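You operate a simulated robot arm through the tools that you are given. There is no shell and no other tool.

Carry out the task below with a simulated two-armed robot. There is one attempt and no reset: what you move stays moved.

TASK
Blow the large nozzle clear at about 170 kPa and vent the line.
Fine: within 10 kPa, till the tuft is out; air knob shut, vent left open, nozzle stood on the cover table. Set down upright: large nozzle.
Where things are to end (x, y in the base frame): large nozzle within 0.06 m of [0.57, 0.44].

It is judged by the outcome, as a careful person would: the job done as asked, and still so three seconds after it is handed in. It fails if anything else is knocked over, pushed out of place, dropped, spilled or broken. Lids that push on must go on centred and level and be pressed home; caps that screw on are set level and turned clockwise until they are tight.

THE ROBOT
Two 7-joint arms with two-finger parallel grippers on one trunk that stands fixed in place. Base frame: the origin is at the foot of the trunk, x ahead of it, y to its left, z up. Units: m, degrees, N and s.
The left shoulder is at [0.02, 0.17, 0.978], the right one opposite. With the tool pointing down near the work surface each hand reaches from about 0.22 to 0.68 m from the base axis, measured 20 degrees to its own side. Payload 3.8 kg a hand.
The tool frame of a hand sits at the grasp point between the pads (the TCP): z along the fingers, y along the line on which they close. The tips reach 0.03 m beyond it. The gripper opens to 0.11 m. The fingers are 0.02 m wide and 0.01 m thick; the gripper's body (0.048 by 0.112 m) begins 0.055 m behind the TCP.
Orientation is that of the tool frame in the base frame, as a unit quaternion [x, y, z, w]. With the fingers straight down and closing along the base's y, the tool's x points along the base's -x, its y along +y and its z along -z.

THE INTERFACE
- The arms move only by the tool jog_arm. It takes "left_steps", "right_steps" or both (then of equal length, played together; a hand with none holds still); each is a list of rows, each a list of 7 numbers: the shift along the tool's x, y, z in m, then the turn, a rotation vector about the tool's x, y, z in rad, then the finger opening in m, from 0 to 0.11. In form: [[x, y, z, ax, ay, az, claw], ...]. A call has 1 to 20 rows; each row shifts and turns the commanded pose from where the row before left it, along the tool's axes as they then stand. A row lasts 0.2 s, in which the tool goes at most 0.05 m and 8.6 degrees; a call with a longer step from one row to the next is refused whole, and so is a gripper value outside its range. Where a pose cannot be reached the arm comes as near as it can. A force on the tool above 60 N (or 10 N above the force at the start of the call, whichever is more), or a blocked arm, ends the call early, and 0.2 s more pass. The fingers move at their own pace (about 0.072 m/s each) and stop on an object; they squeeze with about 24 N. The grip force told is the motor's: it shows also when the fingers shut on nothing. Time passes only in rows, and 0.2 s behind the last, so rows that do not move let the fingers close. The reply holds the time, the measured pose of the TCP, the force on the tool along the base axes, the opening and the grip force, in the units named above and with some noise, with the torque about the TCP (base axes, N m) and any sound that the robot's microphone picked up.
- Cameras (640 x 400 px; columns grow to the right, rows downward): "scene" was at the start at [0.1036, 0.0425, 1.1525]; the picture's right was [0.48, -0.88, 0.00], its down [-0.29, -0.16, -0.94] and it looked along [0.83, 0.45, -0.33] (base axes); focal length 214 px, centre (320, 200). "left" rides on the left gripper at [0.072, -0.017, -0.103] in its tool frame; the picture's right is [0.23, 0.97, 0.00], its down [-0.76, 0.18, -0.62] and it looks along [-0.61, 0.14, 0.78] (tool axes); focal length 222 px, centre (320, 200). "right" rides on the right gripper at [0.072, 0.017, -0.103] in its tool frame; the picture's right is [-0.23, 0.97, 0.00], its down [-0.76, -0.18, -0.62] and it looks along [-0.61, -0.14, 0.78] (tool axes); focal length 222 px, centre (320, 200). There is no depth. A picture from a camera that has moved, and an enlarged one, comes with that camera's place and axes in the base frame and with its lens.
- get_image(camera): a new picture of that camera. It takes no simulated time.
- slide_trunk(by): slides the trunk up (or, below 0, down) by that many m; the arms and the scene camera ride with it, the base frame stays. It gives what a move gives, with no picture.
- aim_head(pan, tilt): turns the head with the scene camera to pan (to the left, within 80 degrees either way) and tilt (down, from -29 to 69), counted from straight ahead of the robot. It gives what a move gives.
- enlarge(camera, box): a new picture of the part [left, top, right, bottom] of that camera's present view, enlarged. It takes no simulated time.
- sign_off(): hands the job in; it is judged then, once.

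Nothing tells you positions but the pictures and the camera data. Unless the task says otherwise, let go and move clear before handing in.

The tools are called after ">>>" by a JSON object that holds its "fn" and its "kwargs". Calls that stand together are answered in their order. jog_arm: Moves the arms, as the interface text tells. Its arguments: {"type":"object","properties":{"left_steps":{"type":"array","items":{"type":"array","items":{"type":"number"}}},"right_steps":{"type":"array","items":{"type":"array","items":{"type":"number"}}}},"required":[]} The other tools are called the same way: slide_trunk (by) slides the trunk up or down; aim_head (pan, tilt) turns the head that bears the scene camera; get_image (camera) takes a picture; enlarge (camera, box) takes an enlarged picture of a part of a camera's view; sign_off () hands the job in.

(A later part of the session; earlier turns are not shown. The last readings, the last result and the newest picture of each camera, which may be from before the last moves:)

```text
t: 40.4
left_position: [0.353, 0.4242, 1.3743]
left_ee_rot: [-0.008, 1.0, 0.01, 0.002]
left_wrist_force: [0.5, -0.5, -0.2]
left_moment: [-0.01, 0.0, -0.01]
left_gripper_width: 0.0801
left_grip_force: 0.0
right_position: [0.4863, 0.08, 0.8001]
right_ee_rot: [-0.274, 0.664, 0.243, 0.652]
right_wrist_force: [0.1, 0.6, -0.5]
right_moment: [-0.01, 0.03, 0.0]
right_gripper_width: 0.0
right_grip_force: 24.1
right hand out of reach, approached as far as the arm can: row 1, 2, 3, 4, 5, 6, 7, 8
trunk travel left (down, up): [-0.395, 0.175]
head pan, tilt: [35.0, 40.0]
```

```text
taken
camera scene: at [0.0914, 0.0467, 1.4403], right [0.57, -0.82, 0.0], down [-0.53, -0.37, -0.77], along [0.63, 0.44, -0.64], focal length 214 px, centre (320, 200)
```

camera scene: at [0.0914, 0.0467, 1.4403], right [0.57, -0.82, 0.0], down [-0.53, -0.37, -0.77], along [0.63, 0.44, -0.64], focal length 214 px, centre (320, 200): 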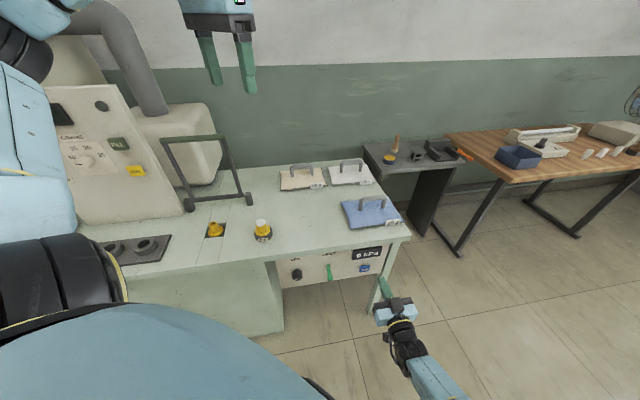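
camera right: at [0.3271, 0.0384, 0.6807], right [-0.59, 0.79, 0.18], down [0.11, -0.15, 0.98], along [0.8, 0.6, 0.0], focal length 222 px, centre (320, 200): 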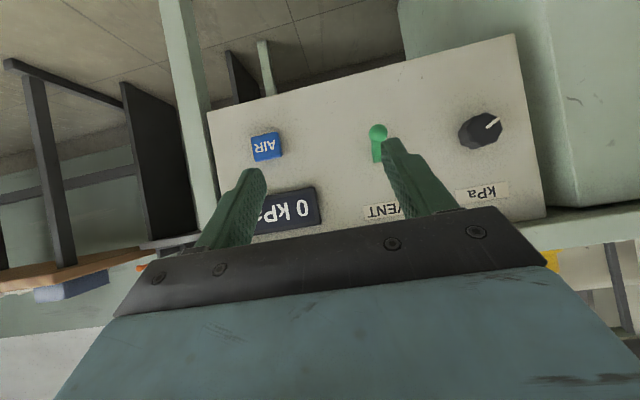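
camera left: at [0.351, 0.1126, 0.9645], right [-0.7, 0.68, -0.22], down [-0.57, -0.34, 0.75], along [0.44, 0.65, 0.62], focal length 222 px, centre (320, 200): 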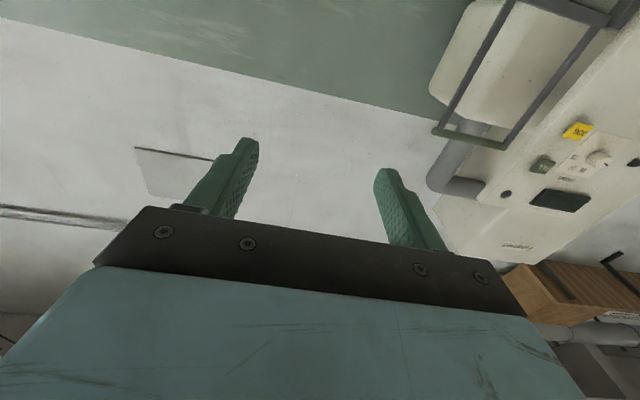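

The right arm is stretched to its limit, so geometry suggests the left arm at a trunk height of about +0.08 m suits all the panel controls. I'll retract the right hand to its own side, then lower the trunk.

>>> {"fn": "jog_arm", "kwargs": {"right_steps": [[-0.012, -0.03, -0.018, 0, 0, 0, 0.0], [-0.012, -0.03, -0.018, 0, 0, 0, 0.0], [-0.012, -0.03, -0.018, 0, 0, 0, 0.0], [-0.012, -0.03, -0.018, 0, 0, 0, 0.0], [-0.012, -0.03, -0.018, 0, 0, 0, 0.0], [-0.012, -0.03, -0.018, 0, 0, 0, 0.0], [-0.012, -0.03, -0.018, 0, 0, 0, 0.0], [-0.012, -0.03, -0.018, 0, 0, 0, 0.0], [-0.012, -0.03, -0.018, 0, 0, 0, 0.0], [-0.012, -0.03, -0.018, 0, 0, 0, 0.0]]}}

>>> {"fn": "slide_trunk", "kwargs": {"by": -0.24}}

>>> {"fn": "get_image", "kwargs": {"camera": "scene"}}

```text
t: 42.6
left_position: [0.3527, 0.4226, 1.3748]
left_ee_rot: [-0.008, 1.0, 0.01, 0.003]
left_wrist_force: [-0.5, -0.2, -0.3]
left_moment: [-0.01, 0.01, -0.02]
left_gripper_width: 0.0799
left_grip_force: 0.0
right_position: [0.5728, -0.2344, 0.9128]
right_ee_rot: [-0.275, 0.662, 0.248, 0.652]
right_wrist_force: [-0.6, 0.2, -0.1]
right_moment: [0.01, 0.01, -0.02]
right_gripper_width: 0.0001
right_grip_force: 24.0
right hand out of reach, approached as far as the arm can: row 1, 2, 3
trunk travel left (down, up): [-0.395, 0.175]
head pan, tilt: [35.0, 40.0]
```

```text
t: 45.1
left_position: [0.3527, 0.4233, 1.1334]
left_ee_rot: [-0.007, 1.0, 0.011, 0.003]
left_wrist_force: [-0.1, 0.4, -0.7]
left_moment: [-0.02, 0.0, -0.03]
left_gripper_width: 0.08
left_grip_force: 0.1
right_position: [0.5721, -0.2334, 0.6736]
right_ee_rot: [-0.275, 0.662, 0.248, 0.652]
right_wrist_force: [0.3, 0.5, -0.3]
right_moment: [-0.01, 0.01, 0.01]
right_gripper_width: 0.0
right_grip_force: 24.1
trunk travel left (down, up): [-0.155, 0.415]
head pan, tilt: [35.0, 40.0]
```

```text
taken
camera scene: at [0.0914, 0.0467, 1.2004], right [0.57, -0.82, 0.0], down [-0.53, -0.37, -0.77], along [0.63, 0.44, -0.64], focal length 214 px, centre (320, 200)
```

scene: 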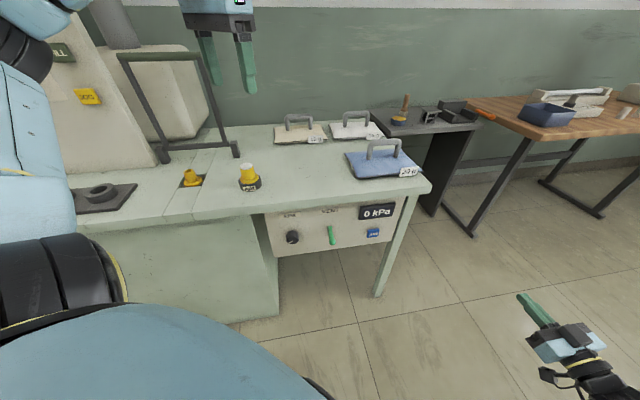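

Now the left hand: move back and down in front of the table, then yaw toward the panel.

>>> {"fn": "jog_arm", "kwargs": {"left_steps": [[0.004, -0.024, 0.02, 0, 0, 0, 0.08], [0.004, -0.024, 0.03, 0, 0, 0, 0.08], [0.004, -0.024, 0.03, 0, 0, 0, 0.08], [0.004, -0.024, 0.03, 0, 0, 0, 0.08], [0.004, -0.024, 0.03, 0, 0, 0, 0.08], [0.004, -0.024, 0.03, 0, 0, 0, 0.08], [0, 0, 0, 0, 0, -0.131, 0.08], [0, 0, 0, 0, 0, -0.131, 0.08], [0, 0, 0, 0, 0, -0.131, 0.08], [0, 0, 0, 0, 0, -0.131, 0.08], [0, 0, 0, 0, 0, -0.131, 0.08], [0, 0, 0, 0, 0, -0.131, 0.08], [0, 0, 0.03, 0, 0, 0, 0.08], [0, 0, 0.03, 0, 0, 0, 0.08]]}}

>>> {"fn": "get_image", "kwargs": {"camera": "scene"}}

>>> {"fn": "get_image", "kwargs": {"camera": "left"}}

```text
t: 48.1
left_position: [0.3324, 0.284, 0.9012]
left_ee_rot: [-0.392, 0.92, 0.009, 0.007]
left_wrist_force: [0.6, 0.5, -0.6]
left_moment: [-0.02, 0.03, 0.06]
left_gripper_width: 0.0799
left_grip_force: 0.2
right_position: [0.572, -0.2336, 0.674]
right_ee_rot: [-0.275, 0.662, 0.247, 0.652]
right_wrist_force: [-0.2, 0.5, -0.3]
right_moment: [0.02, 0.02, 0.0]
right_gripper_width: 0.0
right_grip_force: 24.1
trunk travel left (down, up): [-0.155, 0.415]
head pan, tilt: [35.0, 40.0]
```

```text
taken
camera scene: at [0.0915, 0.0468, 1.2003], right [0.57, -0.82, 0.0], down [-0.53, -0.37, -0.77], along [0.63, 0.44, -0.64], focal length 214 px, centre (320, 200)
```

scene: 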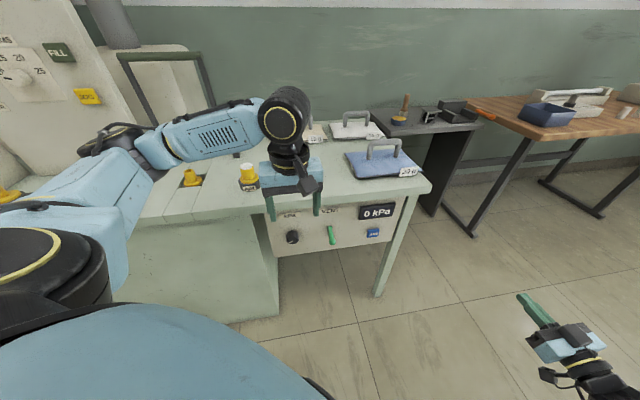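

```text
taken
camera left: at [0.2943, 0.2181, 1.0028], right [-0.86, 0.51, 0.01], down [0.4, 0.66, 0.64], along [0.32, 0.55, -0.77], focal length 222 px, centre (320, 200)
```

left: 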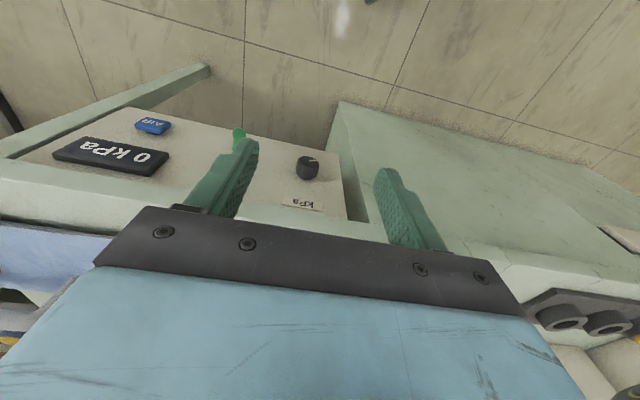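

Good posture. I'll pitch the hand up toward level while descending, half-way first.

>>> {"fn": "jog_arm", "kwargs": {"left_steps": [[0, 0, 0.02, 0, -0.131, 0, 0.08], [0.0026, 0, 0.0198, 0, -0.131, 0, 0.08], [0.0052, 0, 0.0193, 0, -0.131, 0, 0.08], [0.0077, 0, 0.0185, 0, -0.131, 0, 0.08], [0.01, 0, 0.0173, 0, -0.131, 0, 0.08], [0.0122, 0, 0.0159, 0, -0.131, 0, 0.08], [0.0141, 0, 0.0141, 0, -0.131, 0, 0.08], [0.0159, 0, 0.0122, 0, -0.131, 0, 0.08]]}}

>>> {"fn": "get_image", "kwargs": {"camera": "scene"}}

>>> {"fn": "get_image", "kwargs": {"camera": "left"}}

```text
t: 49.9
left_position: [0.3338, 0.2877, 0.7419]
left_ee_rot: [-0.334, 0.792, 0.203, 0.468]
left_wrist_force: [-0.8, 0.4, 0.4]
left_moment: [0.0, 0.06, -0.03]
left_gripper_width: 0.0802
left_grip_force: 0.1
right_position: [0.5726, -0.2335, 0.6733]
right_ee_rot: [-0.275, 0.662, 0.247, 0.652]
right_wrist_force: [-0.2, 0.3, -0.2]
right_moment: [0.03, 0.01, 0.02]
right_gripper_width: 0.0002
right_grip_force: 23.6
trunk travel left (down, up): [-0.155, 0.415]
head pan, tilt: [35.0, 40.0]
```

```text
taken
camera scene: at [0.0915, 0.0466, 1.2003], right [0.57, -0.82, 0.0], down [-0.53, -0.37, -0.77], along [0.63, 0.44, -0.64], focal length 214 px, centre (320, 200)
```

scene: 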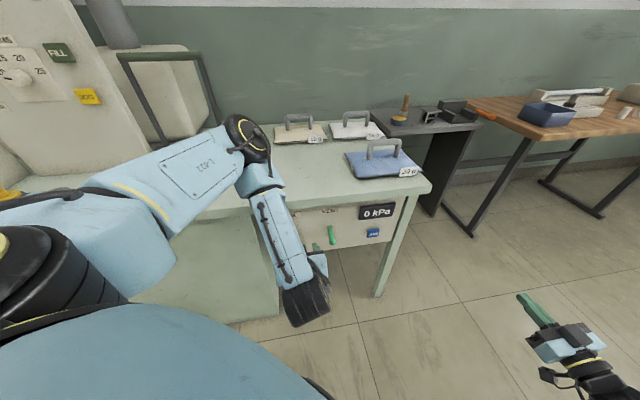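

```text
taken
camera left: at [0.2591, 0.1855, 0.7279], right [-0.78, 0.6, -0.19], down [-0.25, -0.01, 0.97], along [0.58, 0.8, 0.16], focal length 222 px, centre (320, 200)
```

left: 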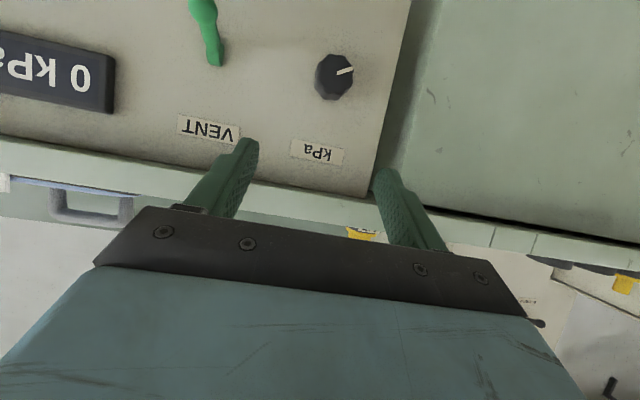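

This works well. I'll finish levelling and lower to knob height, staying about 10 cm short of it.

>>> {"fn": "jog_arm", "kwargs": {"left_steps": [[0.0176, 0.0025, 0.0095, 0, -0.1244, 0, 0.08], [0.0186, 0.0025, 0.0073, 0, -0.1244, 0, 0.08], [0.0194, 0.0025, 0.0049, 0, -0.1244, 0, 0.08], [0.0198, 0.0025, 0.0025, 0, -0.1244, 0, 0.08], [0.032, 0.0025, 0, 0, 0, 0, 0.08], [0, 0, 0, 0, 0, 0, 0.08]]}}

>>> {"fn": "get_image", "kwargs": {"camera": "scene"}}

>>> {"fn": "get_image", "kwargs": {"camera": "left"}}

```text
t: 51.3
left_position: [0.4114, 0.3037, 0.5908]
left_ee_rot: [-0.274, 0.655, 0.279, 0.647]
left_wrist_force: [-0.8, 0.3, 0.1]
left_moment: [0.04, 0.01, 0.0]
left_gripper_width: 0.08
left_grip_force: 0.1
left hand out of reach, approached as far as the arm can: row 1, 2, 3, 4
right_position: [0.5733, -0.2341, 0.6739]
right_ee_rot: [-0.275, 0.662, 0.247, 0.652]
right_wrist_force: [-0.6, 0.9, -0.2]
right_moment: [0.0, 0.01, 0.01]
right_gripper_width: 0.0
right_grip_force: 23.9
trunk travel left (down, up): [-0.155, 0.415]
head pan, tilt: [35.0, 40.0]
```

```text
taken
camera scene: at [0.0913, 0.0468, 1.2004], right [0.57, -0.82, 0.0], down [-0.53, -0.37, -0.77], along [0.63, 0.44, -0.64], focal length 214 px, centre (320, 200)
```

scene: 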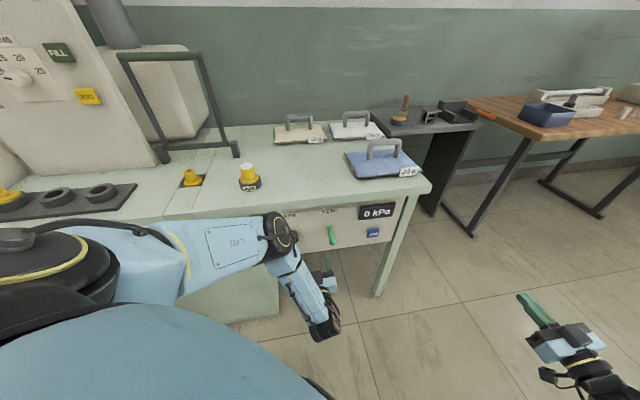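

```text
taken
camera left: at [0.3499, 0.2173, 0.5185], right [-0.7, 0.68, -0.22], down [-0.55, -0.33, 0.77], along [0.45, 0.66, 0.6], focal length 222 px, centre (320, 200)
```

left: 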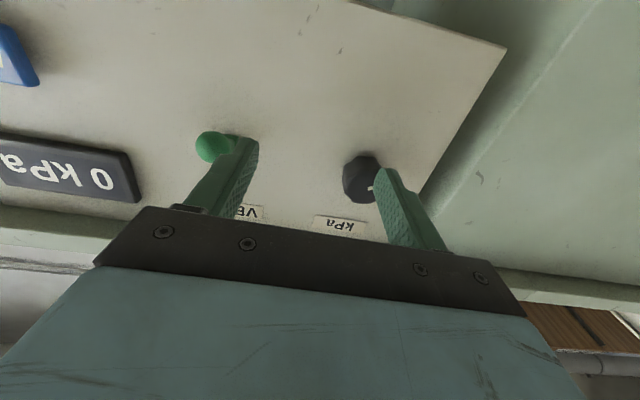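

The arm found a better posture and is now level at (0.411, 0.304, 0.591). I'll shift left about 5.6 cm and up 4 cm to line up with the knob.

>>> {"fn": "jog_arm", "kwargs": {"left_steps": [[-0.01, 0.014, -0.005, 0, 0, 0, 0.08], [-0.01, 0.014, -0.005, 0, 0, 0, 0.08], [-0.01, 0.014, -0.005, 0, 0, 0, 0.08], [-0.01, 0.014, -0.005, 0, 0, 0, 0.08]]}}

>>> {"fn": "get_image", "kwargs": {"camera": "scene"}}

>>> {"fn": "get_image", "kwargs": {"camera": "left"}}

```text
t: 52.3
left_position: [0.3881, 0.34, 0.6055]
left_ee_rot: [-0.274, 0.655, 0.278, 0.647]
left_wrist_force: [-0.4, 0.3, -1.2]
left_moment: [0.01, 0.01, 0.0]
left_gripper_width: 0.0804
left_grip_force: 0.0
left hand out of reach, approached as far as the arm can: row 2, 3, 4
right_position: [0.5725, -0.2334, 0.6736]
right_ee_rot: [-0.274, 0.662, 0.247, 0.652]
right_wrist_force: [0.2, 0.6, 0.6]
right_moment: [0.02, 0.02, -0.02]
right_gripper_width: 0.0
right_grip_force: 24.8
trunk travel left (down, up): [-0.155, 0.415]
head pan, tilt: [35.0, 40.0]
```

```text
taken
camera scene: at [0.0915, 0.0465, 1.2003], right [0.57, -0.82, 0.0], down [-0.53, -0.37, -0.77], along [0.63, 0.44, -0.64], focal length 214 px, centre (320, 200)
```

scene: 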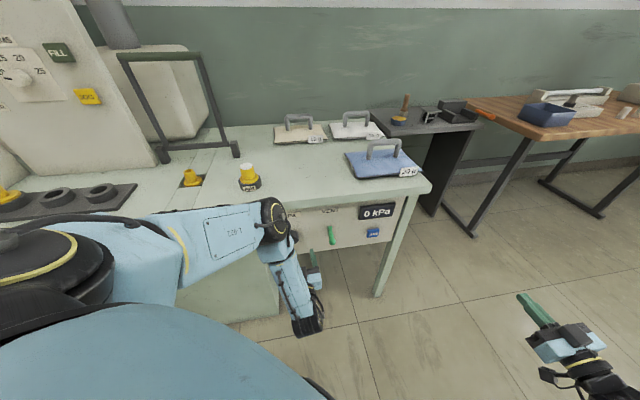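

```text
taken
camera left: at [0.3272, 0.2548, 0.534], right [-0.7, 0.68, -0.22], down [-0.55, -0.33, 0.77], along [0.45, 0.66, 0.6], focal length 222 px, centre (320, 200)
```

left: 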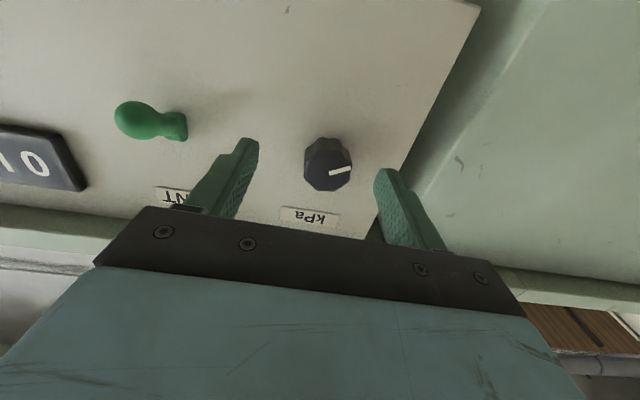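

Knob face computed from this view: about (0.427, 0.403, 0.630). I'll move forward while correcting left 1.6 cm and up 2.5 cm.

>>> {"fn": "jog_arm", "kwargs": {"left_steps": [[0, 0.004, 0.008, 0, 0, 0, 0.08], [-0.006, 0.004, 0.008, 0, 0, 0, 0.08], [-0.006, 0.004, 0.006, 0, 0, 0, 0.08], [-0.006, 0.004, 0.006, 0, 0, 0, 0.08], [-0.006, 0.0, 0.0, 0, 0, 0, 0.08]]}}

>>> {"fn": "get_image", "kwargs": {"camera": "left"}}

>>> {"fn": "enlarge", "kwargs": {"camera": "scene", "box": [240, 180, 400, 300]}}

```text
t: 53.5
left_position: [0.3974, 0.3723, 0.6316]
left_ee_rot: [-0.274, 0.654, 0.279, 0.648]
left_wrist_force: [-0.2, 0.0, -0.4]
left_moment: [-0.01, 0.01, -0.01]
left_gripper_width: 0.08
left_grip_force: 0.1
right_position: [0.5711, -0.2331, 0.6742]
right_ee_rot: [-0.275, 0.661, 0.248, 0.652]
right_wrist_force: [-0.9, 0.0, -0.4]
right_moment: [-0.01, -0.03, 0.02]
right_gripper_width: 0.0002
right_grip_force: 23.5
trunk travel left (down, up): [-0.155, 0.415]
head pan, tilt: [35.0, 40.0]
```

```text
taken
camera left: at [0.337, 0.2856, 0.5585], right [-0.7, 0.68, -0.22], down [-0.55, -0.33, 0.77], along [0.45, 0.66, 0.6], focal length 222 px, centre (320, 200)
```

left: 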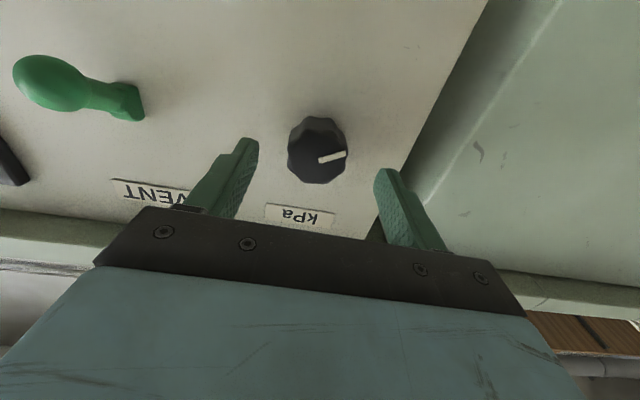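

```text
3.33 times, centred on (320, 240) of scene
camera zoom: at [0.0914, 0.0467, 1.2003], right [0.57, -0.82, 0.0], down [-0.53, -0.37, -0.77], along [0.63, 0.44, -0.64], focal length 715 px, centre (320, 67)
```

zoom: 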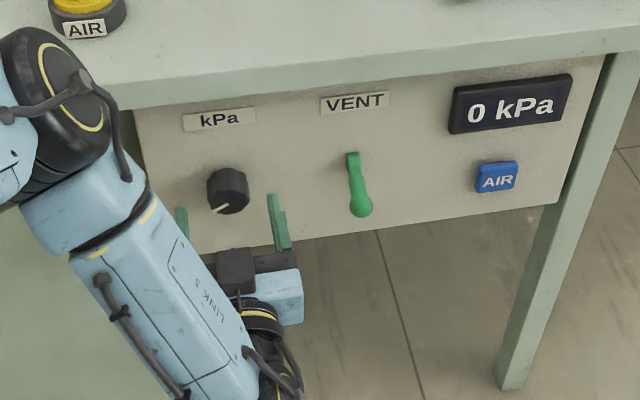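

Well lined up; the display is visible in the scene view. I'll advance 2.8 cm so the fingers straddle the knob.

>>> {"fn": "jog_arm", "kwargs": {"left_steps": [[0, 0, 0.007, 0, 0, 0, 0.08], [0, 0, 0.007, 0, 0, 0, 0.08], [0, 0, 0.007, 0, 0, 0, 0.08], [0, 0, 0.005, 0, 0, 0, 0.08]]}}

>>> {"fn": "get_image", "kwargs": {"camera": "left"}}

>>> {"fn": "enlarge", "kwargs": {"camera": "scene", "box": [240, 180, 400, 300]}}

```text
t: 54.5
left_position: [0.4155, 0.3892, 0.6313]
left_ee_rot: [-0.274, 0.653, 0.279, 0.648]
left_wrist_force: [-0.9, 0.4, -0.2]
left_moment: [-0.01, 0.01, 0.01]
left_gripper_width: 0.0798
left_grip_force: 0.1
right_position: [0.5729, -0.2333, 0.6741]
right_ee_rot: [-0.275, 0.662, 0.246, 0.652]
right_wrist_force: [-1.0, 0.2, 0.9]
right_moment: [-0.01, -0.03, -0.01]
right_gripper_width: 0.0002
right_grip_force: 23.8
trunk travel left (down, up): [-0.155, 0.415]
head pan, tilt: [35.0, 40.0]
```

```text
taken
camera left: at [0.355, 0.3037, 0.5577], right [-0.7, 0.68, -0.22], down [-0.55, -0.33, 0.77], along [0.45, 0.66, 0.6], focal length 222 px, centre (320, 200)
```

left: 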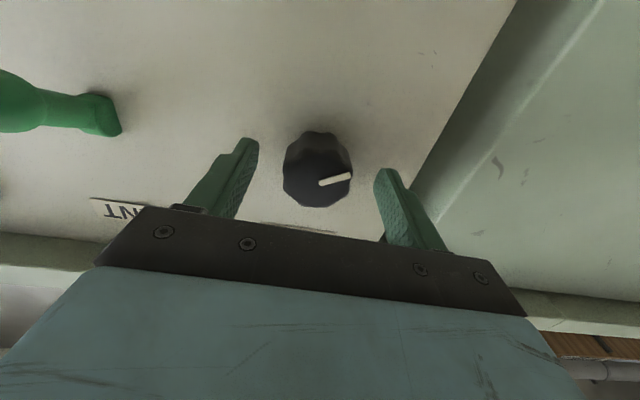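

```text
3.33 times, centred on (320, 240) of scene
camera zoom: at [0.0914, 0.0467, 1.2003], right [0.57, -0.82, 0.0], down [-0.53, -0.37, -0.77], along [0.63, 0.44, -0.64], focal length 715 px, centre (320, 67)
```

zoom: 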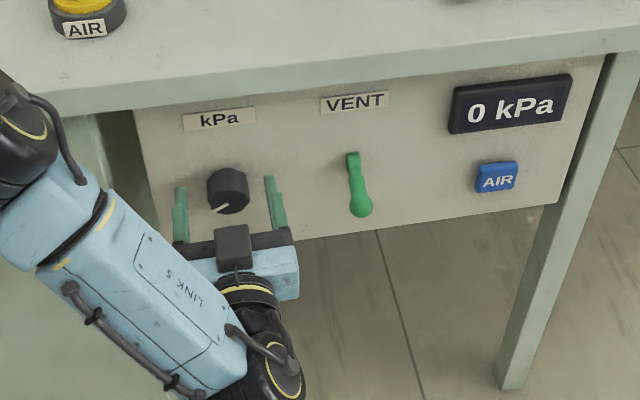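

Fingers straddle the knob with it centred. I'll close gently and check the grip.

>>> {"fn": "jog_arm", "kwargs": {"left_steps": [[0, 0, 0.004, 0, 0, 0, 0.07], [0, 0, 0, 0, 0, 0, 0.05], [0, 0, 0, 0, 0, 0, 0.04], [0, 0, 0, 0, 0, 0, 0.03], [0, 0, 0, 0, 0, 0, 0.03], [0, 0, 0, 0, 0, 0, 0.03]]}}

>>> {"fn": "get_image", "kwargs": {"camera": "left"}}

>>> {"fn": "enlarge", "kwargs": {"camera": "scene", "box": [240, 180, 400, 300]}}

```text
t: 55.9
left_position: [0.4196, 0.3908, 0.6321]
left_ee_rot: [-0.273, 0.655, 0.277, 0.648]
left_wrist_force: [13.8, -4.9, 0.2]
left_moment: [-0.29, 0.4, -1.65]
left_gripper_width: 0.0418
left_grip_force: 45.2
right_position: [0.5717, -0.2344, 0.6732]
right_ee_rot: [-0.275, 0.662, 0.248, 0.652]
right_wrist_force: [0.0, 0.4, -0.1]
right_moment: [0.0, 0.01, -0.01]
right_gripper_width: 0.0
right_grip_force: 23.8
trunk travel left (down, up): [-0.155, 0.415]
head pan, tilt: [35.0, 40.0]
```

```text
taken
camera left: at [0.3586, 0.3051, 0.5578], right [-0.7, 0.68, -0.22], down [-0.55, -0.32, 0.77], along [0.45, 0.66, 0.6], focal length 222 px, centre (320, 200)
```

left: 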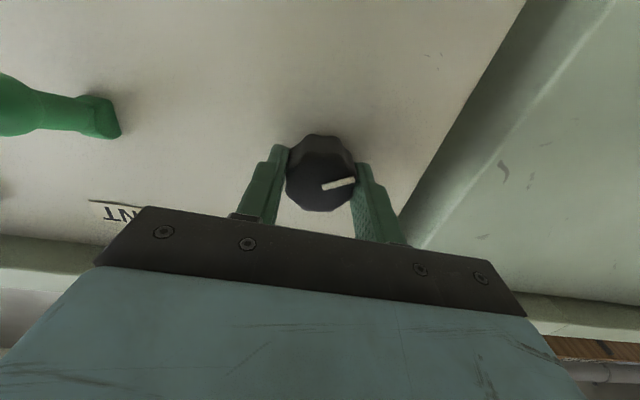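

```text
3.33 times, centred on (320, 240) of scene
camera zoom: at [0.0924, 0.0463, 1.2003], right [0.57, -0.82, 0.0], down [-0.53, -0.37, -0.77], along [0.63, 0.44, -0.64], focal length 715 px, centre (320, 67)
```

zoom: 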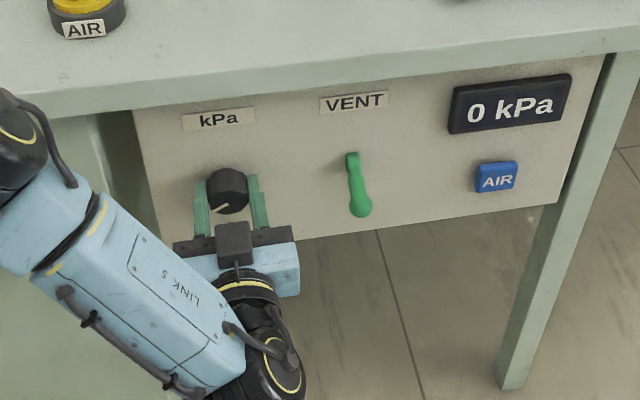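

The knob is gripped at 42 mm. I'll relieve the small side load and turn clockwise about 10° to see how it responds.

>>> {"fn": "jog_arm", "kwargs": {"left_steps": [[0, -0.002, 0, 0, 0, 0, 0.03], [0, 0, 0, 0, 0, 0.06, 0.03], [0, 0, 0, 0, 0, 0.06, 0.03], [0, 0, 0, 0, 0, 0.06, 0.03], [0, 0, 0, 0, 0, 0, 0.03]]}}

>>> {"fn": "get_image", "kwargs": {"camera": "left"}}

>>> {"fn": "enlarge", "kwargs": {"camera": "scene", "box": [240, 180, 400, 300]}}

```text
t: 57.1
left_position: [0.4203, 0.3914, 0.63]
left_ee_rot: [-0.214, 0.676, 0.337, 0.619]
left_wrist_force: [2.6, -4.8, 0.5]
left_moment: [0.56, -0.58, -1.54]
left_gripper_width: 0.0419
left_grip_force: 45.3
right_position: [0.5713, -0.2342, 0.6748]
right_ee_rot: [-0.275, 0.661, 0.249, 0.652]
right_wrist_force: [-0.2, 1.1, -0.9]
right_moment: [0.01, -0.05, -0.02]
right_gripper_width: 0.0
right_grip_force: 24.6
trunk travel left (down, up): [-0.155, 0.415]
head pan, tilt: [35.0, 40.0]
```

```text
taken
camera left: at [0.3493, 0.3142, 0.556], right [-0.72, 0.69, -0.04], down [-0.45, -0.42, 0.79], along [0.53, 0.58, 0.62], focal length 222 px, centre (320, 200)
```

left: 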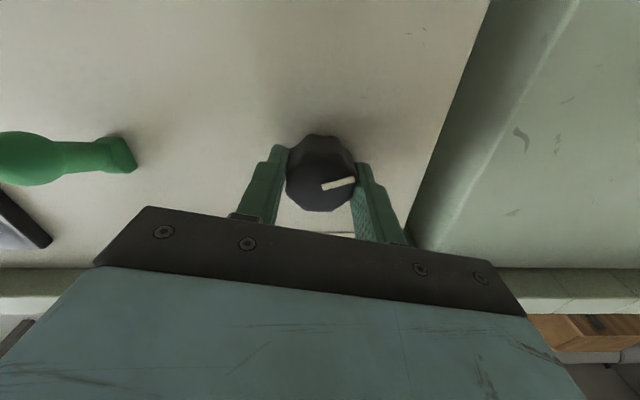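

```text
3.33 times, centred on (320, 240) of scene
camera zoom: at [0.0916, 0.0462, 1.2003], right [0.57, -0.82, 0.0], down [-0.53, -0.37, -0.77], along [0.63, 0.44, -0.64], focal length 715 px, centre (320, 67)
```

zoom: 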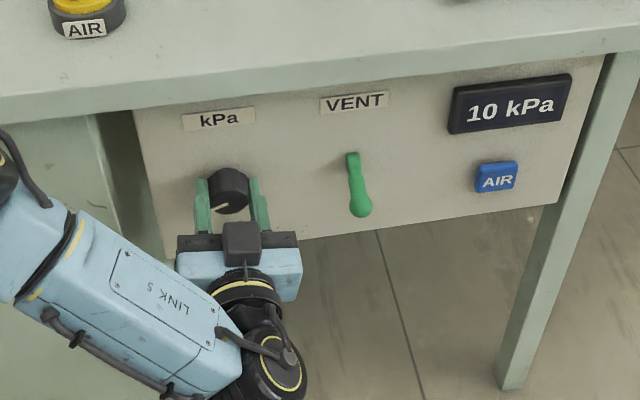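

The display reads 10 kPa after about 10°, so the line pressurises with the lever down (vent closed). I'll keep turning and watch the display.

>>> {"fn": "jog_arm", "kwargs": {"left_steps": [[0, 0, 0, 0, 0, 0.1, 0.03], [0, 0, 0, 0, 0, 0.1, 0.03], [0, 0, 0, 0, 0, 0.1, 0.03], [0, 0, 0, 0, 0, 0.1, 0.03], [0, 0, 0, 0, 0, 0.1, 0.03], [0, 0, 0, 0, 0, 0, 0.03]]}}

>>> {"fn": "get_image", "kwargs": {"camera": "scene"}}

>>> {"fn": "enlarge", "kwargs": {"camera": "scene", "box": [240, 180, 400, 300]}}

```text
t: 58.5
left_position: [0.4192, 0.3917, 0.6299]
left_ee_rot: [-0.04, 0.708, 0.479, 0.517]
left_wrist_force: [6.2, -0.2, 3.9]
left_moment: [-0.36, 0.36, -1.09]
left_gripper_width: 0.0412
left_grip_force: 44.9
right_position: [0.5715, -0.2334, 0.6748]
right_ee_rot: [-0.274, 0.662, 0.248, 0.652]
right_wrist_force: [0.3, 0.0, -0.4]
right_moment: [-0.02, 0.0, -0.04]
right_gripper_width: 0.0001
right_grip_force: 23.5
trunk travel left (down, up): [-0.155, 0.415]
head pan, tilt: [35.0, 40.0]
```

```text
taken
camera scene: at [0.0917, 0.0466, 1.2004], right [0.57, -0.82, 0.0], down [-0.53, -0.37, -0.77], along [0.63, 0.44, -0.64], focal length 214 px, centre (320, 200)
```

scene: 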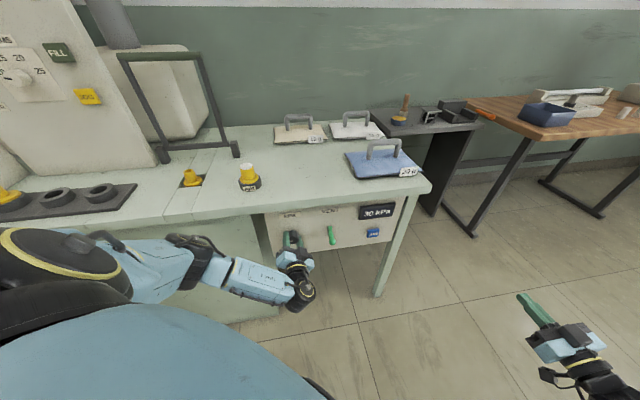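

```text
3.33 times, centred on (320, 240) of scene
camera zoom: at [0.0917, 0.0466, 1.2004], right [0.57, -0.82, 0.0], down [-0.53, -0.37, -0.77], along [0.63, 0.44, -0.64], focal length 715 px, centre (320, 67)
```

zoom: 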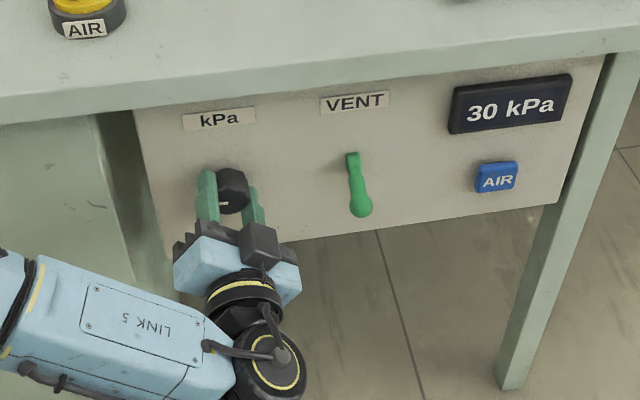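

>>> {"fn": "jog_arm", "kwargs": {"left_steps": [[0, 0, 0, 0, 0, 0, 0.03], [0, 0, 0, 0, 0, 0, 0.03], [0, 0, 0, 0, 0, 0, 0.03], [0, 0, 0, 0, 0, 0, 0.03]]}}

>>> {"fn": "enlarge", "kwargs": {"camera": "scene", "box": [240, 180, 400, 300]}}

>>> {"fn": "get_image", "kwargs": {"camera": "left"}}

```text
t: 59.5
left_position: [0.4195, 0.3907, 0.631]
left_ee_rot: [-0.041, 0.708, 0.479, 0.517]
left_wrist_force: [5.6, 2.6, 3.9]
left_moment: [-0.63, 0.6, -0.66]
left_gripper_width: 0.0415
left_grip_force: 45.1
right_position: [0.5719, -0.2342, 0.6741]
right_ee_rot: [-0.274, 0.662, 0.248, 0.652]
right_wrist_force: [-0.6, -0.8, 0.8]
right_moment: [0.0, 0.01, -0.03]
right_gripper_width: 0.0001
right_grip_force: 23.9
trunk travel left (down, up): [-0.155, 0.415]
head pan, tilt: [35.0, 40.0]
```

```text
3.33 times, centred on (320, 240) of scene
camera zoom: at [0.0917, 0.0467, 1.2003], right [0.57, -0.82, 0.0], down [-0.53, -0.37, -0.77], along [0.63, 0.44, -0.64], focal length 715 px, centre (320, 67)
```

zoom: 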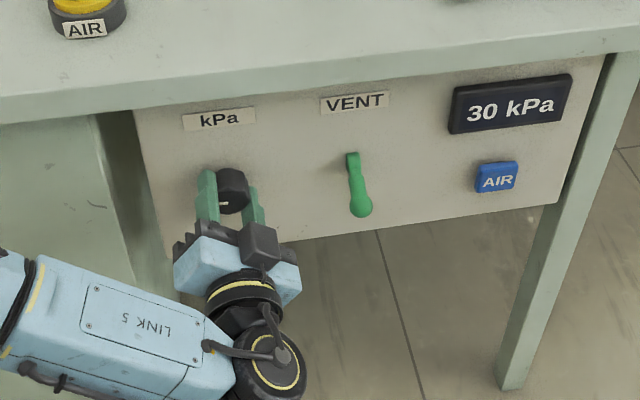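

```text
taken
camera left: at [0.3236, 0.339, 0.5637], right [-0.64, 0.62, 0.44], down [-0.18, -0.69, 0.7], along [0.74, 0.37, 0.55], focal length 222 px, centre (320, 200)
```

left: 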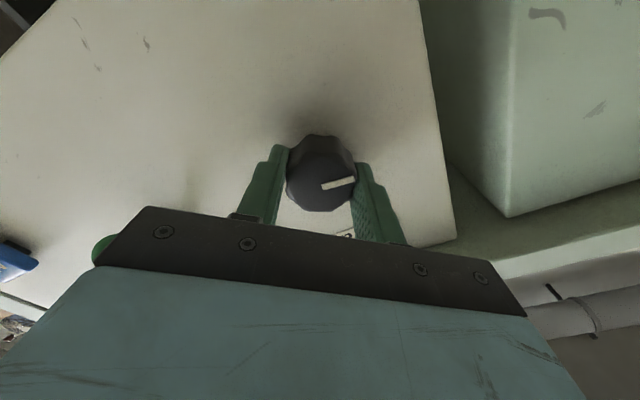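

Steady at 30 kPa, about 0.8 kPa per degree. I'll continue turning.

>>> {"fn": "jog_arm", "kwargs": {"left_steps": [[0, 0, 0, 0, 0, 0.11, 0.03], [0, 0, 0, 0, 0, 0.11, 0.03], [0, 0, 0, 0, 0, 0.11, 0.03], [0, 0, 0, 0, 0, 0.11, 0.03], [0, 0, 0, 0, 0, 0.11, 0.03], [0, 0, 0, 0, 0, 0.11, 0.03], [0, 0, 0, 0, 0, 0.11, 0.03], [0, 0, 0, 0, 0, 0.0, 0.03]]}}

>>> {"fn": "enlarge", "kwargs": {"camera": "scene", "box": [240, 180, 400, 300]}}

>>> {"fn": "get_image", "kwargs": {"camera": "scene"}}

```text
t: 61.3
left_position: [0.4192, 0.3912, 0.6307]
left_ee_rot: [0.228, 0.671, 0.639, 0.3]
left_wrist_force: [5.6, -2.7, 5.2]
left_moment: [0.51, -0.52, 0.79]
left_gripper_width: 0.0412
left_grip_force: 44.9
right_position: [0.5721, -0.2334, 0.6752]
right_ee_rot: [-0.275, 0.661, 0.248, 0.652]
right_wrist_force: [-0.4, -0.3, -0.2]
right_moment: [0.02, 0.0, 0.01]
right_gripper_width: 0.0002
right_grip_force: 24.3
trunk travel left (down, up): [-0.155, 0.415]
head pan, tilt: [35.0, 40.0]
```

```text
3.33 times, centred on (320, 240) of scene
camera zoom: at [0.0915, 0.0461, 1.2004], right [0.57, -0.82, 0.0], down [-0.53, -0.37, -0.77], along [0.63, 0.44, -0.64], focal length 715 px, centre (320, 67)
```

zoom: 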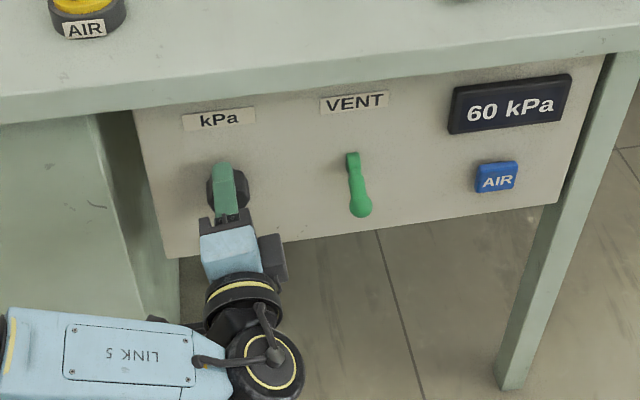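

```text
taken
camera scene: at [0.0915, 0.0461, 1.2004], right [0.57, -0.82, 0.0], down [-0.53, -0.37, -0.77], along [0.63, 0.44, -0.64], focal length 214 px, centre (320, 200)
```

scene: 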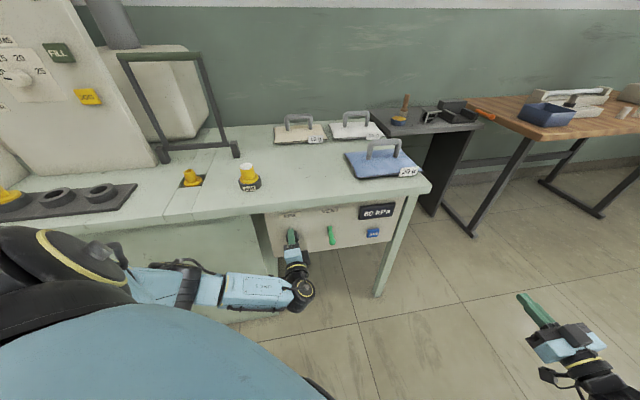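

60 kPa at about 83°. Continuing.

>>> {"fn": "jog_arm", "kwargs": {"left_steps": [[0, 0, 0, 0, 0, 0.11, 0.03], [0, 0, 0, 0, 0, 0.11, 0.03], [0, 0, 0, 0, 0, 0.11, 0.03], [0, 0, 0, 0, 0, 0.11, 0.03], [0, 0, 0, 0, 0, 0.11, 0.03], [0, 0, 0, 0, 0, 0.0, 0.03]]}}

>>> {"fn": "enlarge", "kwargs": {"camera": "scene", "box": [240, 180, 400, 300]}}

>>> {"fn": "get_image", "kwargs": {"camera": "scene"}}

```text
t: 62.7
left_position: [0.4193, 0.3907, 0.6303]
left_ee_rot: [0.403, 0.584, 0.695, 0.115]
left_wrist_force: [4.4, -0.4, 0.1]
left_moment: [1.16, -1.2, 0.09]
left_gripper_width: 0.0411
left_grip_force: 45.0
right_position: [0.5708, -0.2345, 0.6752]
right_ee_rot: [-0.275, 0.662, 0.248, 0.652]
right_wrist_force: [-1.3, -0.1, -0.1]
right_moment: [0.02, 0.0, 0.03]
right_gripper_width: 0.0
right_grip_force: 23.9
trunk travel left (down, up): [-0.155, 0.415]
head pan, tilt: [35.0, 40.0]
```

```text
3.33 times, centred on (320, 240) of scene
camera zoom: at [0.0915, 0.0465, 1.2003], right [0.57, -0.82, 0.0], down [-0.53, -0.37, -0.77], along [0.63, 0.44, -0.64], focal length 715 px, centre (320, 67)
```

zoom: 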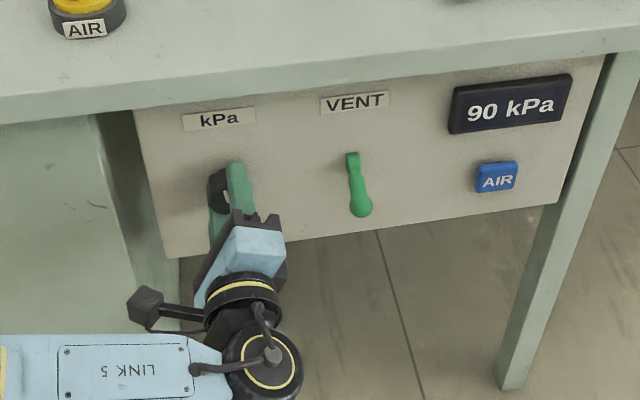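

```text
taken
camera scene: at [0.0915, 0.0465, 1.2003], right [0.57, -0.82, 0.0], down [-0.53, -0.37, -0.77], along [0.63, 0.44, -0.64], focal length 214 px, centre (320, 200)
```

scene: 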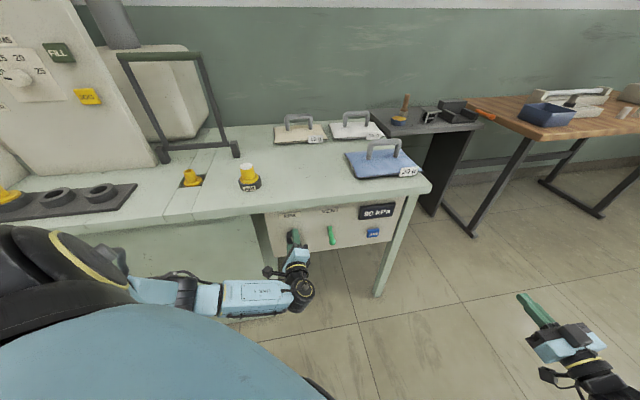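

90 kPa. The wrist is still free, so I'll keep going in small batches.

>>> {"fn": "jog_arm", "kwargs": {"left_steps": [[0, 0, 0, 0, 0, 0.11, 0.03], [0, 0, 0, 0, 0, 0.11, 0.03], [0, 0, 0, 0, 0, 0.11, 0.03], [0, 0, 0, 0, 0, 0.11, 0.03], [0, 0, 0, 0, 0, 0.11, 0.03], [0, 0, 0, 0, 0, 0.11, 0.03], [0, 0, 0, 0, 0, 0.11, 0.03], [0, 0, 0, 0, 0, 0.0, 0.03]]}}

>>> {"fn": "enlarge", "kwargs": {"camera": "scene", "box": [240, 180, 400, 300]}}

>>> {"fn": "get_image", "kwargs": {"camera": "left"}}

```text
t: 64.5
left_position: [0.4184, 0.3912, 0.6304]
left_ee_rot: [0.593, 0.39, 0.687, -0.155]
left_wrist_force: [0.7, 0.1, 1.4]
left_moment: [1.12, -1.11, -0.99]
left_gripper_width: 0.0415
left_grip_force: 45.1
right_position: [0.5714, -0.2345, 0.6739]
right_ee_rot: [-0.274, 0.662, 0.248, 0.652]
right_wrist_force: [0.3, 0.0, -0.3]
right_moment: [0.01, 0.0, -0.01]
right_gripper_width: 0.0001
right_grip_force: 24.3
trunk travel left (down, up): [-0.155, 0.415]
head pan, tilt: [35.0, 40.0]
```

```text
3.33 times, centred on (320, 240) of scene
camera zoom: at [0.0913, 0.0465, 1.2004], right [0.57, -0.82, 0.0], down [-0.53, -0.37, -0.77], along [0.63, 0.44, -0.64], focal length 715 px, centre (320, 67)
```

zoom: 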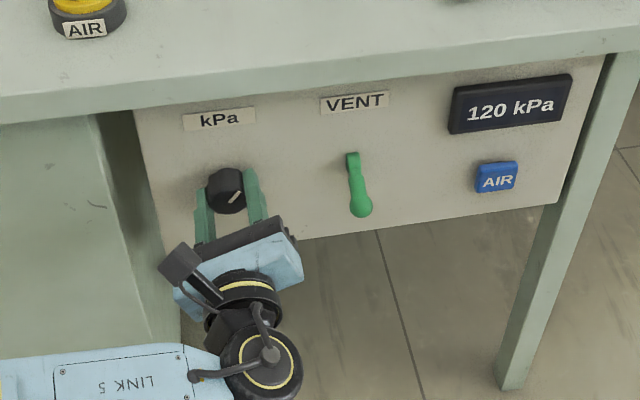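

```text
taken
camera left: at [0.3177, 0.3455, 0.6923], right [0.6, -0.58, 0.56], down [-0.12, -0.75, -0.65], along [0.79, 0.32, -0.52], focal length 222 px, centre (320, 200)
```

left: 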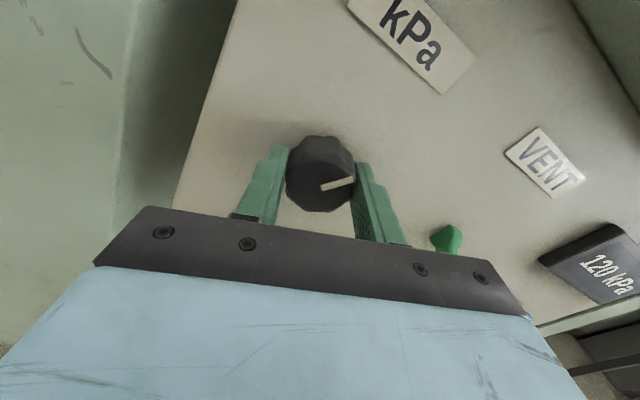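

120 kPa. Display steps in 10s; about 65° more is needed. I'll continue carefully.

>>> {"fn": "jog_arm", "kwargs": {"left_steps": [[0, 0, 0, 0, 0, 0.11, 0.03], [0, 0, 0, 0, 0, 0.11, 0.03], [0, 0, 0, 0, 0, 0.11, 0.03], [0, 0, 0, 0, 0, 0.11, 0.03], [0, 0, 0, 0, 0, 0.11, 0.03], [0, 0, 0, 0, 0, 0.0, 0.03]]}}

>>> {"fn": "enlarge", "kwargs": {"camera": "scene", "box": [240, 180, 400, 300]}}

>>> {"fn": "get_image", "kwargs": {"camera": "scene"}}

```text
t: 65.9
left_position: [0.4198, 0.3906, 0.6305]
left_ee_rot: [0.676, 0.215, 0.62, -0.336]
left_wrist_force: [-5.8, 3.7, 3.9]
left_moment: [0.56, -0.51, -1.31]
left_gripper_width: 0.0414
left_grip_force: 45.5
right_position: [0.5717, -0.2326, 0.6733]
right_ee_rot: [-0.275, 0.661, 0.247, 0.652]
right_wrist_force: [0.2, 0.2, 0.5]
right_moment: [0.01, 0.0, 0.04]
right_gripper_width: 0.0
right_grip_force: 23.7
trunk travel left (down, up): [-0.155, 0.415]
head pan, tilt: [35.0, 40.0]
```

```text
3.33 times, centred on (320, 240) of scene
camera zoom: at [0.0907, 0.0466, 1.2004], right [0.57, -0.82, 0.0], down [-0.53, -0.37, -0.77], along [0.63, 0.44, -0.64], focal length 715 px, centre (320, 67)
```

zoom: 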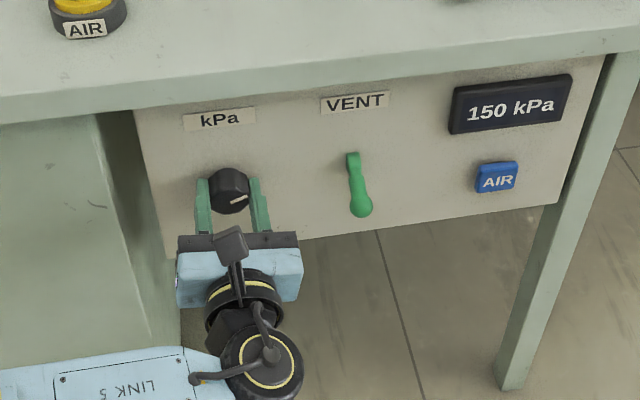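

```text
taken
camera scene: at [0.0907, 0.0466, 1.2004], right [0.57, -0.82, 0.0], down [-0.53, -0.37, -0.77], along [0.63, 0.44, -0.64], focal length 214 px, centre (320, 200)
```

scene: 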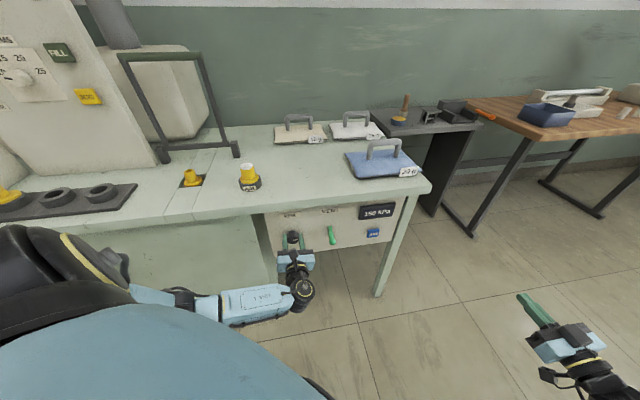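

150 kPa. About 25° more; I'll add 17° then fine-tune.

>>> {"fn": "jog_arm", "kwargs": {"left_steps": [[0, 0, 0, 0, 0, 0.1, 0.03], [0, 0, 0, 0, 0, 0.1, 0.03], [0, 0, 0, 0, 0, 0.1, 0.03], [0, 0, 0, 0, 0, 0, 0.03], [0, 0, 0, 0, 0, 0.0, 0.03]]}}

>>> {"fn": "enlarge", "kwargs": {"camera": "scene", "box": [240, 180, 400, 300]}}

```text
t: 67.1
left_position: [0.4198, 0.3907, 0.6303]
left_ee_rot: [0.701, 0.11, 0.563, -0.423]
left_wrist_force: [-3.6, -0.1, 6.1]
left_moment: [-0.01, -0.02, -1.55]
left_gripper_width: 0.0414
left_grip_force: 45.0
right_position: [0.5721, -0.2337, 0.6743]
right_ee_rot: [-0.274, 0.661, 0.248, 0.652]
right_wrist_force: [0.4, -0.3, 0.7]
right_moment: [0.01, 0.0, 0.01]
right_gripper_width: 0.0
right_grip_force: 24.3
trunk travel left (down, up): [-0.155, 0.415]
head pan, tilt: [35.0, 40.0]
```

```text
3.33 times, centred on (320, 240) of scene
camera zoom: at [0.0908, 0.0463, 1.2004], right [0.57, -0.82, 0.0], down [-0.53, -0.37, -0.77], along [0.63, 0.44, -0.64], focal length 715 px, centre (320, 67)
```

zoom: 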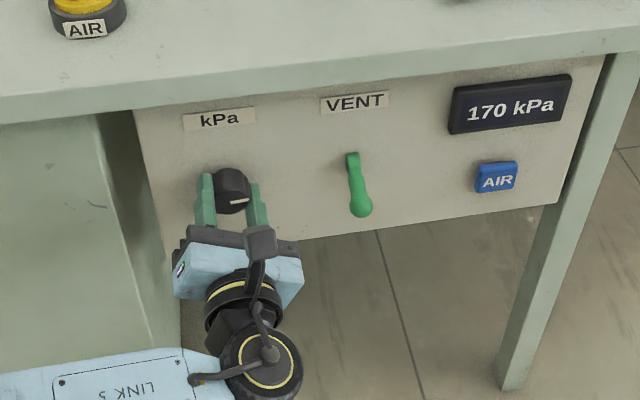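

The display reads 170 kPa, probably near the low end of that step. I'll add 3° to centre it.

>>> {"fn": "jog_arm", "kwargs": {"left_steps": [[0, 0, 0, 0, 0, 0.05, 0.03], [0, 0, 0, 0, 0, 0, 0.03], [0, 0, 0, 0, 0, 0.0, 0.03]]}}

>>> {"fn": "enlarge", "kwargs": {"camera": "scene", "box": [240, 180, 400, 300]}}

```text
t: 67.9
left_position: [0.4197, 0.3913, 0.6314]
left_ee_rot: [0.703, 0.094, 0.552, -0.438]
left_wrist_force: [4.6, -1.7, 4.7]
left_moment: [-0.09, 0.1, -1.48]
left_gripper_width: 0.0414
left_grip_force: 45.2
right_position: [0.5728, -0.2325, 0.6736]
right_ee_rot: [-0.273, 0.662, 0.246, 0.653]
right_wrist_force: [0.2, 0.2, 0.1]
right_moment: [-0.01, 0.01, 0.0]
right_gripper_width: 0.0
right_grip_force: 23.8
trunk travel left (down, up): [-0.155, 0.415]
head pan, tilt: [35.0, 40.0]
```

```text
3.33 times, centred on (320, 240) of scene
camera zoom: at [0.0914, 0.0463, 1.2004], right [0.57, -0.82, 0.0], down [-0.53, -0.37, -0.77], along [0.63, 0.44, -0.64], focal length 715 px, centre (320, 67)
```

zoom: 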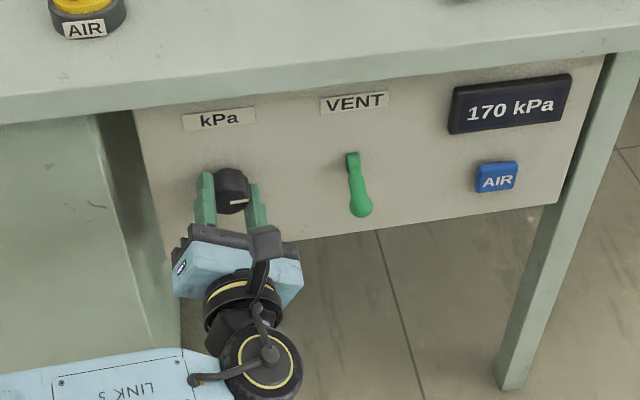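

Still 170 kPa. Now I'll release the knob straight open and back the hand off, checking the pressure holds.

>>> {"fn": "jog_arm", "kwargs": {"left_steps": [[0, 0, 0, 0, 0, 0, 0.06], [0, 0, 0, 0, 0, 0, 0.08], [0, 0, 0, 0, 0, 0, 0.08], [0, 0, -0.02, 0, 0, 0, 0.08], [0, 0, -0.02, 0, 0, 0, 0.08], [0, 0, -0.02, 0, 0, 0, 0.08], [0, 0, -0.02, 0, 0, 0, 0.08]]}}

>>> {"fn": "get_image", "kwargs": {"camera": "scene"}}

>>> {"fn": "enlarge", "kwargs": {"camera": "scene", "box": [240, 180, 400, 300]}}

>>> {"fn": "get_image", "kwargs": {"camera": "left"}}

```text
t: 69.5
left_position: [0.3637, 0.3336, 0.6311]
left_ee_rot: [0.703, 0.094, 0.552, -0.439]
left_wrist_force: [0.1, 0.5, -0.3]
left_moment: [0.01, 0.0, 0.0]
left_gripper_width: 0.0797
left_grip_force: 0.0
right_position: [0.5714, -0.234, 0.6735]
right_ee_rot: [-0.274, 0.662, 0.248, 0.652]
right_wrist_force: [0.3, 0.1, 0.5]
right_moment: [0.04, -0.03, 0.0]
right_gripper_width: 0.0
right_grip_force: 23.9
trunk travel left (down, up): [-0.155, 0.415]
head pan, tilt: [35.0, 40.0]
```

```text
taken
camera scene: at [0.0915, 0.0467, 1.2003], right [0.57, -0.82, 0.0], down [-0.53, -0.37, -0.77], along [0.63, 0.44, -0.64], focal length 214 px, centre (320, 200)
```

scene: 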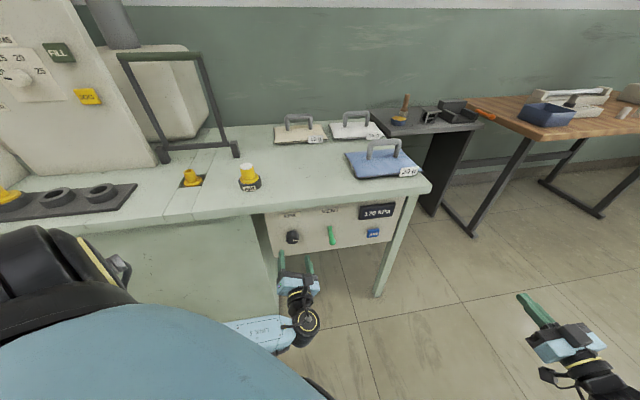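

```text
3.33 times, centred on (320, 240) of scene
camera zoom: at [0.0915, 0.0467, 1.2003], right [0.57, -0.82, 0.0], down [-0.53, -0.37, -0.77], along [0.63, 0.44, -0.64], focal length 715 px, centre (320, 67)
```

zoom: 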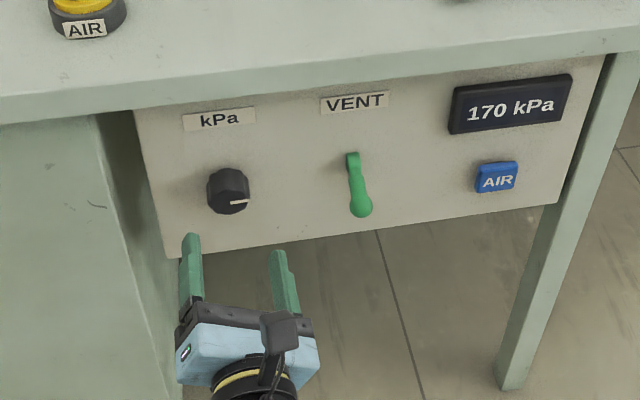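

```text
taken
camera left: at [0.3082, 0.2437, 0.7005], right [0.68, -0.66, -0.3], down [-0.61, -0.29, -0.74], along [0.4, 0.69, -0.6], focal length 222 px, centre (320, 200)
```

left: 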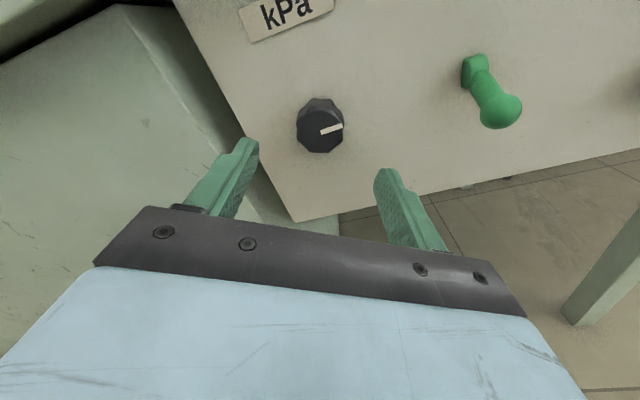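

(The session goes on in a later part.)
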